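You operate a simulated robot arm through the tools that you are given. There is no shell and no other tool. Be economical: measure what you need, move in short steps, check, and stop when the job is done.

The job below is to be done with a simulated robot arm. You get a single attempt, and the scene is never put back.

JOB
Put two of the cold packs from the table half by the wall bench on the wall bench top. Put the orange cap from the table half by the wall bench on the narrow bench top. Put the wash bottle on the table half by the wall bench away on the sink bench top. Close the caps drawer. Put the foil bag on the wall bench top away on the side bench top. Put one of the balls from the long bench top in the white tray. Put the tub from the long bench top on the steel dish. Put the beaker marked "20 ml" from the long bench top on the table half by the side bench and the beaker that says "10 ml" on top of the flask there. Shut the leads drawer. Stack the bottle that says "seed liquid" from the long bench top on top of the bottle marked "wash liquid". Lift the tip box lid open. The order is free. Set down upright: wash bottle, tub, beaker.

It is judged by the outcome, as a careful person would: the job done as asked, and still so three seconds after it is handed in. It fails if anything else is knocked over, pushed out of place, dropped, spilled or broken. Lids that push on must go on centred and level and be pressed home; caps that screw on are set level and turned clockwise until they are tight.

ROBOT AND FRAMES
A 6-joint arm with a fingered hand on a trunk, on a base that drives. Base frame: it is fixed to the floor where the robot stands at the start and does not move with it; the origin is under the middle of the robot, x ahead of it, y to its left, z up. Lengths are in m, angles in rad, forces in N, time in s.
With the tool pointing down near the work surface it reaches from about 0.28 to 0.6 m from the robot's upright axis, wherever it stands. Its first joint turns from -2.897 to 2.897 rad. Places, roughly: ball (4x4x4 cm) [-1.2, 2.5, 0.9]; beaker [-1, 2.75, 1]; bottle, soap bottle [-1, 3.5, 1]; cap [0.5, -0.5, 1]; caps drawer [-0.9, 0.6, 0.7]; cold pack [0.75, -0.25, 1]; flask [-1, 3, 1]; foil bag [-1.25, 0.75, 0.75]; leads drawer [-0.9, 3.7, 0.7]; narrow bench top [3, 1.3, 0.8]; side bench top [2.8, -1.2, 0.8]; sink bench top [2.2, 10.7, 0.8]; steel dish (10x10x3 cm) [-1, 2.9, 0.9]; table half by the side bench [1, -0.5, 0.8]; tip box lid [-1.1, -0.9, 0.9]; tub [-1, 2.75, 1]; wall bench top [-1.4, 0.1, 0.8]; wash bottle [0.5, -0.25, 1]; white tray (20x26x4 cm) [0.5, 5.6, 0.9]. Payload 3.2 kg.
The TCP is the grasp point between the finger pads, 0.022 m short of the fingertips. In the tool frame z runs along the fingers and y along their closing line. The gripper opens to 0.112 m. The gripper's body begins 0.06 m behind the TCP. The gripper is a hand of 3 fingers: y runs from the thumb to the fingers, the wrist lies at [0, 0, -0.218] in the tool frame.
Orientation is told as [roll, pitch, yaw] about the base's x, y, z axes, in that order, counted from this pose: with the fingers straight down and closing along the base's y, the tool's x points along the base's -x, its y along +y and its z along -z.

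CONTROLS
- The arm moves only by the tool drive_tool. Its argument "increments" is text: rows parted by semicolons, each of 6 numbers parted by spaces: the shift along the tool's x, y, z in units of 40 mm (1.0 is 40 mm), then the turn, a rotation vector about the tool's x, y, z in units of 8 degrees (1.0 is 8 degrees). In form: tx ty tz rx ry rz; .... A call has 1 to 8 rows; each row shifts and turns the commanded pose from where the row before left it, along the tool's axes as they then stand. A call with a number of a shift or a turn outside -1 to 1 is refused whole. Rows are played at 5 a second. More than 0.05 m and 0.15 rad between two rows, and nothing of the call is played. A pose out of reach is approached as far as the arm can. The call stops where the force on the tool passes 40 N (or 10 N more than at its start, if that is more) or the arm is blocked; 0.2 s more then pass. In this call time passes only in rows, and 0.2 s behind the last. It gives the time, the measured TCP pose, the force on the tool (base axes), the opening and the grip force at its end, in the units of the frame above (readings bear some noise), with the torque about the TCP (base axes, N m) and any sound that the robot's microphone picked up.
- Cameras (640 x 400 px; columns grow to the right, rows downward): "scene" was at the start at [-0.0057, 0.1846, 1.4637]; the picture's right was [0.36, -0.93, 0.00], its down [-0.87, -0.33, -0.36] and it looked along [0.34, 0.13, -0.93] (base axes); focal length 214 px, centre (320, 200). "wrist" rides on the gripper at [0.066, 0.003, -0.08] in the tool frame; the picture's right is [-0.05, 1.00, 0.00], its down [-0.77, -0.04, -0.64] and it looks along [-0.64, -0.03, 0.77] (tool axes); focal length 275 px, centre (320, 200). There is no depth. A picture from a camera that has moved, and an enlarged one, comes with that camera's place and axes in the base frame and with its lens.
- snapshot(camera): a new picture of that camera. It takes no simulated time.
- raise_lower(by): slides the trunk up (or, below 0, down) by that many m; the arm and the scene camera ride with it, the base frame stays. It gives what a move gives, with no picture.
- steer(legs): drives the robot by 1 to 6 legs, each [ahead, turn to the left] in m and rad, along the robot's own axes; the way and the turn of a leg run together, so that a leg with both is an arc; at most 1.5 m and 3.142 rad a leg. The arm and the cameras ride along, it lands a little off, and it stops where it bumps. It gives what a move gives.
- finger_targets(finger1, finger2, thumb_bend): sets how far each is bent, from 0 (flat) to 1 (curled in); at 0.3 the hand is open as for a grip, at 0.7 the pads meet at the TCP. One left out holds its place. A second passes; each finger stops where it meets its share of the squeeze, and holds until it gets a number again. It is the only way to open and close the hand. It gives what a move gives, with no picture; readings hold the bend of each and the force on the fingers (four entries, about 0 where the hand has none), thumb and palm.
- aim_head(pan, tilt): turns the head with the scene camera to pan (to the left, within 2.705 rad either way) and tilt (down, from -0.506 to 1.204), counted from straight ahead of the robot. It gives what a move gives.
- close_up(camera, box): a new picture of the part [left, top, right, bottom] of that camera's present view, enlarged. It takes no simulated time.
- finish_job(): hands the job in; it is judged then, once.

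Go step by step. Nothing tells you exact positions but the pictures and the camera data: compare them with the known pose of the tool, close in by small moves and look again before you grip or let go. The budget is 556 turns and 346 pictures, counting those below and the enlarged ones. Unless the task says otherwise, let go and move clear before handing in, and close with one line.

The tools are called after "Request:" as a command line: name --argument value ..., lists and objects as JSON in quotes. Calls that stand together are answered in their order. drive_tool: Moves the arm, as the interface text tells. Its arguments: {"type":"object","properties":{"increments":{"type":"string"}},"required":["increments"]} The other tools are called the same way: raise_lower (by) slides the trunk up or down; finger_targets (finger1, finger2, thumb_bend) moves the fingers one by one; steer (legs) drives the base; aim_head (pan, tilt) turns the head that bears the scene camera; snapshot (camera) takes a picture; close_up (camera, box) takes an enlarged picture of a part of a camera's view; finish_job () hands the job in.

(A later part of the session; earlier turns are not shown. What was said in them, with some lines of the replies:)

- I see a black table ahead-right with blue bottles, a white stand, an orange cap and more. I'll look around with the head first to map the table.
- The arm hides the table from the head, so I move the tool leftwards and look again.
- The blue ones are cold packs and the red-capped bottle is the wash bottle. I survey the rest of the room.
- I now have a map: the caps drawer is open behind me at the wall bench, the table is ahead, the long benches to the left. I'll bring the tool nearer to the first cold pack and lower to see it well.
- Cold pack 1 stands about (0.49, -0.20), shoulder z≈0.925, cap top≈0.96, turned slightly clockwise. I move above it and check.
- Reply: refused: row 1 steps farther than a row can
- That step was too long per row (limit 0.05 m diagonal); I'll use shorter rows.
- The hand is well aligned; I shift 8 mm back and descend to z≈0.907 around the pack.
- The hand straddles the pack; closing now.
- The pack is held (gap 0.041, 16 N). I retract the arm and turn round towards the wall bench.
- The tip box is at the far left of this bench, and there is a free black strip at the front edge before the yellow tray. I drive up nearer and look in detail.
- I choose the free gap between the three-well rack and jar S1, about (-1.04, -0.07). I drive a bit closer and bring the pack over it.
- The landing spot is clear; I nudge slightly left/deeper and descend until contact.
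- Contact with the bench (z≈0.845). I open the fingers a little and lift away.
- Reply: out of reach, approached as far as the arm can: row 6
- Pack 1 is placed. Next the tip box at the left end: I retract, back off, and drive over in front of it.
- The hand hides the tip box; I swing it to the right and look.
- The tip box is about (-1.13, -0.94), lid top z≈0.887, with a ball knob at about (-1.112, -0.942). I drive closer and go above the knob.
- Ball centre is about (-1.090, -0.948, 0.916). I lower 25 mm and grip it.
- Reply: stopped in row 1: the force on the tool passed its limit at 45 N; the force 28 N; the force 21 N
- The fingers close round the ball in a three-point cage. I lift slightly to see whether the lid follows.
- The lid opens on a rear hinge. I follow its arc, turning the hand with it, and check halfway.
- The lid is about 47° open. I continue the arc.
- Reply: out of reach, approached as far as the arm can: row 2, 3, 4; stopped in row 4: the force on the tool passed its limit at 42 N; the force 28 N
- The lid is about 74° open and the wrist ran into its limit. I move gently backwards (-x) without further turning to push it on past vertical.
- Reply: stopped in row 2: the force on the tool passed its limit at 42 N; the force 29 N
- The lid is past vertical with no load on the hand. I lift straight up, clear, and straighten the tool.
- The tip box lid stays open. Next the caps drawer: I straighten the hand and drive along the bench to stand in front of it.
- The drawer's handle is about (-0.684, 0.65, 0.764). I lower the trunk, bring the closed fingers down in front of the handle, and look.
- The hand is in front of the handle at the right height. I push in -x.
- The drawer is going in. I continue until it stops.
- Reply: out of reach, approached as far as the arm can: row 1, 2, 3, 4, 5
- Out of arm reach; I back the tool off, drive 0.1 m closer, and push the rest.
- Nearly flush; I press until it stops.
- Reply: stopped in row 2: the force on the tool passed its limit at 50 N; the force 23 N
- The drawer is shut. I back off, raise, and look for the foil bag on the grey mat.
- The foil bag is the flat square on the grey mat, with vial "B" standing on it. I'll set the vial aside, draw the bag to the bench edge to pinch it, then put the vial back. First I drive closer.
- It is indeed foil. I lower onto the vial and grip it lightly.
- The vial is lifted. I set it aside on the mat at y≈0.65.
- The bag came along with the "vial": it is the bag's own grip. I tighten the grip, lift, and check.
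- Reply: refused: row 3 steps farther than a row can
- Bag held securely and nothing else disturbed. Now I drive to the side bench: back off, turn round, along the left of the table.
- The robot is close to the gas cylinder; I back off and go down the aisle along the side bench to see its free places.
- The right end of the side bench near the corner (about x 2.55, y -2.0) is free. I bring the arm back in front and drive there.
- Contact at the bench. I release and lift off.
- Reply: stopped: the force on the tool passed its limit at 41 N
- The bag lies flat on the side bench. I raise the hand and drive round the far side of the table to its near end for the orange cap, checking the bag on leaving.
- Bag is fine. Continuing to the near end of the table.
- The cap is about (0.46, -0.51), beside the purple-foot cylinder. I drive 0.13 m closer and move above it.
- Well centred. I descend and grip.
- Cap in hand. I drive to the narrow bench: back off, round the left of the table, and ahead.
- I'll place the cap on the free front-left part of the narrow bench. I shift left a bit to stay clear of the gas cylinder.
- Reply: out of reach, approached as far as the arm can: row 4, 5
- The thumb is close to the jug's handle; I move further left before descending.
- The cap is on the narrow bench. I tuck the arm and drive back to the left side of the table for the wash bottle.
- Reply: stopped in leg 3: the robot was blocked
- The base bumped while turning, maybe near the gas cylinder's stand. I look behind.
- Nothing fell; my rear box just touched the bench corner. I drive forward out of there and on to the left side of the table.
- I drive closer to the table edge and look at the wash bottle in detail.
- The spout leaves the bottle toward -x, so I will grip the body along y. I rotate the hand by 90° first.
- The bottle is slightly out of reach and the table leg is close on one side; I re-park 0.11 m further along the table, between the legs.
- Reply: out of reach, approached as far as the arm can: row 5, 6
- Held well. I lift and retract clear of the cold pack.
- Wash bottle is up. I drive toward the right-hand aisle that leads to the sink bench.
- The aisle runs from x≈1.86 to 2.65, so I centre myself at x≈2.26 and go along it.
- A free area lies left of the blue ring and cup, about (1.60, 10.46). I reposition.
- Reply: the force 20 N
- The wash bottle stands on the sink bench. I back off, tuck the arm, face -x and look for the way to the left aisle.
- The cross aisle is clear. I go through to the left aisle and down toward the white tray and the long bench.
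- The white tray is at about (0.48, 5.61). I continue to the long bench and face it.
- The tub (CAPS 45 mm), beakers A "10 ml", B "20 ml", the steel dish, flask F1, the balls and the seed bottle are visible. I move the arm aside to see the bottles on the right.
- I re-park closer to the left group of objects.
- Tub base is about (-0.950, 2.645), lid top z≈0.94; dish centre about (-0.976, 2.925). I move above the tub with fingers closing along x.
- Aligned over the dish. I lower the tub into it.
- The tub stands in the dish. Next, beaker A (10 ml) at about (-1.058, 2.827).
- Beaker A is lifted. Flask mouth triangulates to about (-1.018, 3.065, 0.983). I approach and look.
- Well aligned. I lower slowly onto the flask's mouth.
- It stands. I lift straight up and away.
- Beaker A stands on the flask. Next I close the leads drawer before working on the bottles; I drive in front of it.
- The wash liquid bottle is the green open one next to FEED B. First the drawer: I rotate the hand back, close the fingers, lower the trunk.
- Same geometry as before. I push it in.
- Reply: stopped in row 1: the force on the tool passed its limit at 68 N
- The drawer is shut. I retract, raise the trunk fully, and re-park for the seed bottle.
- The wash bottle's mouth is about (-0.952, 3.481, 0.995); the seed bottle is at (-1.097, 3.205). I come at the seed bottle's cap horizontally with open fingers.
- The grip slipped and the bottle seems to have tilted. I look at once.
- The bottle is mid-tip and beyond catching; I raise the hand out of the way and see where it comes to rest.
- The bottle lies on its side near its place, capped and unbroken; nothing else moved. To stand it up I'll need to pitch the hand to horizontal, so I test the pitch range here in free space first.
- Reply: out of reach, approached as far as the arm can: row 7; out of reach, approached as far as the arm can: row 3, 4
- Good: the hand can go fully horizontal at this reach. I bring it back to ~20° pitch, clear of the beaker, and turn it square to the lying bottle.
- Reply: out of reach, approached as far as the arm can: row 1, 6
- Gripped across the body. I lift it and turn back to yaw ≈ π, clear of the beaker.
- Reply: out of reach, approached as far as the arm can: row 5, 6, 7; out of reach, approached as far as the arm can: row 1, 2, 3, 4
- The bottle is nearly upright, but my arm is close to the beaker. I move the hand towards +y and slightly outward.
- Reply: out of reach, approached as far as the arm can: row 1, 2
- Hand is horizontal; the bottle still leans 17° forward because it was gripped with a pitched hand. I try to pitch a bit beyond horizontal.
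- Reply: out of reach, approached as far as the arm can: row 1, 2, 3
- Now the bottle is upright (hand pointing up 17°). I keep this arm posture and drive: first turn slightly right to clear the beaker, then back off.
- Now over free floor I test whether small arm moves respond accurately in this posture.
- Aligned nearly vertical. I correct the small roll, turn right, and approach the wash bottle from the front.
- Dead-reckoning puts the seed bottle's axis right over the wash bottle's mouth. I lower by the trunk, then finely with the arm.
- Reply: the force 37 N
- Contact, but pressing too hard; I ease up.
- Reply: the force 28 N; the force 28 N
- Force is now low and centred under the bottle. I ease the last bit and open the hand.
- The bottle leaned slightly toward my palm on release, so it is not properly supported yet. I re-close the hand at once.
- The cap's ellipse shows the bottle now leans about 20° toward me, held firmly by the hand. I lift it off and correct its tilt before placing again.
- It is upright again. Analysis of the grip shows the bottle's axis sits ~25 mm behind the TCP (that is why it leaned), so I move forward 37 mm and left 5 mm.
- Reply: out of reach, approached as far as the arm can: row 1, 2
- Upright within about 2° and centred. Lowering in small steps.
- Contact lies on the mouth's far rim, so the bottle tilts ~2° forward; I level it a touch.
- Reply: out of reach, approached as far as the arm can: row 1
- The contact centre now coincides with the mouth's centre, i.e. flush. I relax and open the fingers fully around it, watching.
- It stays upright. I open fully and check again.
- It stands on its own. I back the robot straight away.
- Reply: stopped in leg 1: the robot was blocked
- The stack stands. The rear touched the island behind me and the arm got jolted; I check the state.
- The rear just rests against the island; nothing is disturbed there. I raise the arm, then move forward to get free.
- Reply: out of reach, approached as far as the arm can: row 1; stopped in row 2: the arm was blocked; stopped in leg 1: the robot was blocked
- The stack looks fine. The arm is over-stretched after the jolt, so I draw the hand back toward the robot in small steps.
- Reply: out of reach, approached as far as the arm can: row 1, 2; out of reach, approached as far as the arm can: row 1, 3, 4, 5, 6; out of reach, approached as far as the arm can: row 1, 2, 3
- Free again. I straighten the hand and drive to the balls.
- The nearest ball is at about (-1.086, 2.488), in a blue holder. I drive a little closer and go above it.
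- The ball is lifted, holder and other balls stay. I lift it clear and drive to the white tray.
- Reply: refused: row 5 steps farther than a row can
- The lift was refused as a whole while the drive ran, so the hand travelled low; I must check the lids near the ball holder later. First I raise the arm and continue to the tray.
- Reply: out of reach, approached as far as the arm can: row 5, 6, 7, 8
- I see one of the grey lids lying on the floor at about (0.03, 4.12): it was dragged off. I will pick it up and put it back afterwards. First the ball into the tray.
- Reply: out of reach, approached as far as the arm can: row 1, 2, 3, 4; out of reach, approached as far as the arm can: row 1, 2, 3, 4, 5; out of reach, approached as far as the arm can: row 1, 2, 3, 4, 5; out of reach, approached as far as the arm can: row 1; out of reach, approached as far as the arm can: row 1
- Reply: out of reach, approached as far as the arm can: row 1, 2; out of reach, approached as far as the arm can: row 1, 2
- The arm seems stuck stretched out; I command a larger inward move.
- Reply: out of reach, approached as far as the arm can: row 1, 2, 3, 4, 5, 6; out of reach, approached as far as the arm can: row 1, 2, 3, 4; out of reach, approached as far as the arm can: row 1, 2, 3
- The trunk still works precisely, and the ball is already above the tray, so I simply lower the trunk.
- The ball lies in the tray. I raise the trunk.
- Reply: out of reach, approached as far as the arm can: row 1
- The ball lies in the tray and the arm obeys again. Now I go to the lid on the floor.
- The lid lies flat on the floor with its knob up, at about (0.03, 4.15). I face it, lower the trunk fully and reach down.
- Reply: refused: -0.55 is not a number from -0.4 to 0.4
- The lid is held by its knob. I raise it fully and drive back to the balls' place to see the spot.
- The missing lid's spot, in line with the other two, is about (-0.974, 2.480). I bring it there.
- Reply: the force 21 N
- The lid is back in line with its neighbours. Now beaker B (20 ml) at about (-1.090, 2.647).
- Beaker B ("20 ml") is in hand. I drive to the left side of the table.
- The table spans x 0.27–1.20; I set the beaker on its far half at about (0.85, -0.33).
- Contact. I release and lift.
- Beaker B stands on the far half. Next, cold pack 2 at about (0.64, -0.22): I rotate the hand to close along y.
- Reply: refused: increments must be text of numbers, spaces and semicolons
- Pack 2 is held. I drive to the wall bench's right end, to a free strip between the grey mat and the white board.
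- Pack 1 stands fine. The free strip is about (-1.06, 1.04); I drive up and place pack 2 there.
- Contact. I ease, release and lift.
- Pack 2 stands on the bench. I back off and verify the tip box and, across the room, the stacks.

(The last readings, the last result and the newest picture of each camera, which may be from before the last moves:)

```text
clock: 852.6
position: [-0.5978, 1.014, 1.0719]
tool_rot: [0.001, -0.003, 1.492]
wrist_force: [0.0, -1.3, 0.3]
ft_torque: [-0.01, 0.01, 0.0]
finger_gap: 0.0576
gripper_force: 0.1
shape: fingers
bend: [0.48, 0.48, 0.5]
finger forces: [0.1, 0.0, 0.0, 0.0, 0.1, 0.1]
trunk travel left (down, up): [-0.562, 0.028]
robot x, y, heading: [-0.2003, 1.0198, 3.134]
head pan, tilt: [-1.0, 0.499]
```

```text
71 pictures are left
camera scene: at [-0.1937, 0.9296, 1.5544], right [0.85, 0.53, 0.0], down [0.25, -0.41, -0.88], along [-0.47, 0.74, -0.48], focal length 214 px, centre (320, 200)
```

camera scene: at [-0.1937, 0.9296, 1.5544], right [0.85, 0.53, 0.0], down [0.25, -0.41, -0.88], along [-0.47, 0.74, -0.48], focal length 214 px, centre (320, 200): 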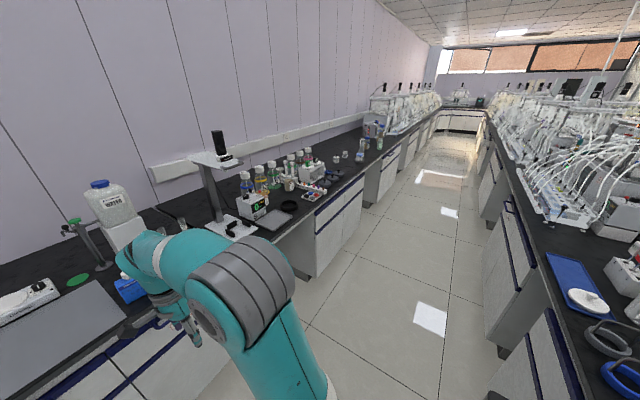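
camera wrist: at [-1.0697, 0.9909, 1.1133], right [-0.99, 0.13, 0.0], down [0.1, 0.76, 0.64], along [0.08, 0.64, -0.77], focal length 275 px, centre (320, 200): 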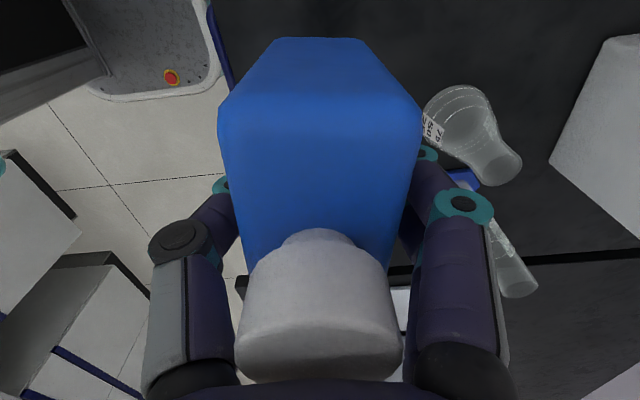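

Request:
close_up --camera "scene" --box '[340, 100, 420, 180]'

Request:
aim_head --pan 0.75 --tilt 0.5

Request:
close_up --camera "scene" --box '[220, 140, 300, 200]'

Request:
close_up --camera "scene" --box '[340, 240, 600, 400]'

```text
5.00 times, centred on (380, 140) of scene
camera zoom: at [-0.1937, 0.9296, 1.5544], right [0.85, 0.53, 0.0], down [0.25, -0.41, -0.88], along [-0.47, 0.74, -0.48], focal length 1072 px, centre (20, 500)
```

zoom: 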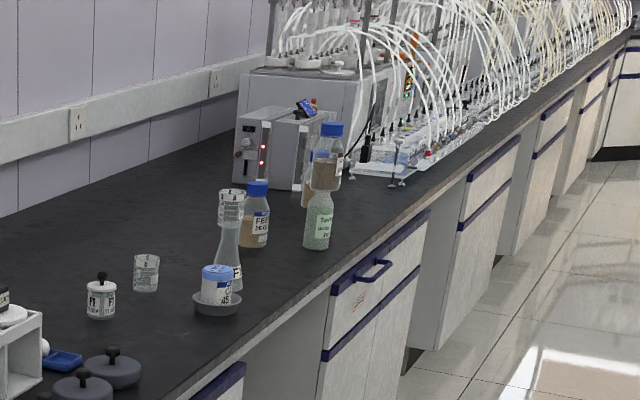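

```text
clock: 854.4
position: [-0.5985, 1.0143, 1.0711]
tool_rot: [0.001, -0.005, 1.491]
wrist_force: [0.4, 0.0, -1.1]
ft_torque: [0.03, 0.02, 0.0]
finger_gap: 0.0576
gripper_force: 0.0
shape: fingers
bend: [0.48, 0.48, 0.5]
finger forces: [0.1, 0.1, 0.0, 0.0, 0.0, 0.1]
trunk travel left (down, up): [-0.562, 0.028]
robot x, y, heading: [-0.2066, 1.0237, 3.129]
head pan, tilt: [0.75, 0.499]
```

```text
6.67 times, centred on (260, 170) of scene
camera zoom: at [-0.2124, 0.7912, 1.5544], right [-0.67, 0.74, 0.0], down [0.35, 0.32, -0.88], along [-0.65, -0.59, -0.48], focal length 1430 px, centre (720, 400)
```

zoom: 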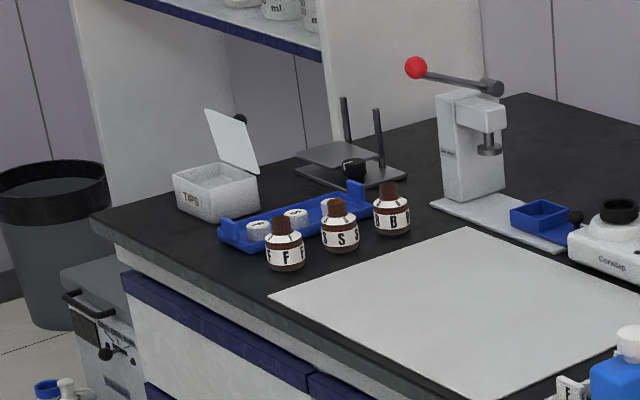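

```text
2.46 times, centred on (470, 320) of scene
camera zoom: at [-0.2124, 0.7912, 1.5544], right [-0.67, 0.74, 0.0], down [0.35, 0.32, -0.88], along [-0.65, -0.59, -0.48], focal length 528 px, centre (-49, -95)
```

zoom: 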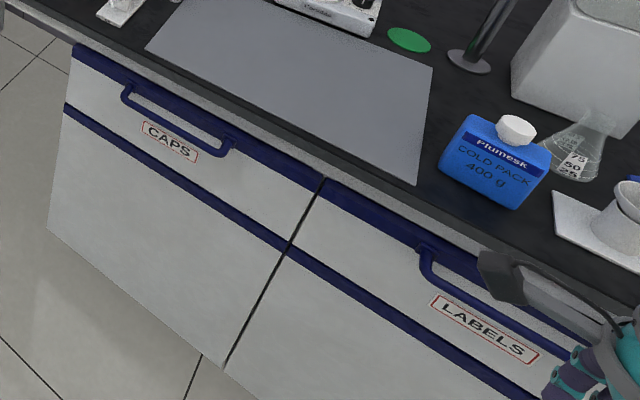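

Everything checks out: both stacks stand, the tub is in the dish, the tip box lid is open and the caps and leads drawers are shut. The hand is empty and clear, so I hand the job in.

Request:
finish_job

```text
The job is handed in.
```

All the tasks are done and handed in. Two slips on the way: the seed bottle tipped over once during gripping and was stood up again before stacking, and a grey lid from the long bench got dragged to the floor and was put back in its place; neither showed visible damage.
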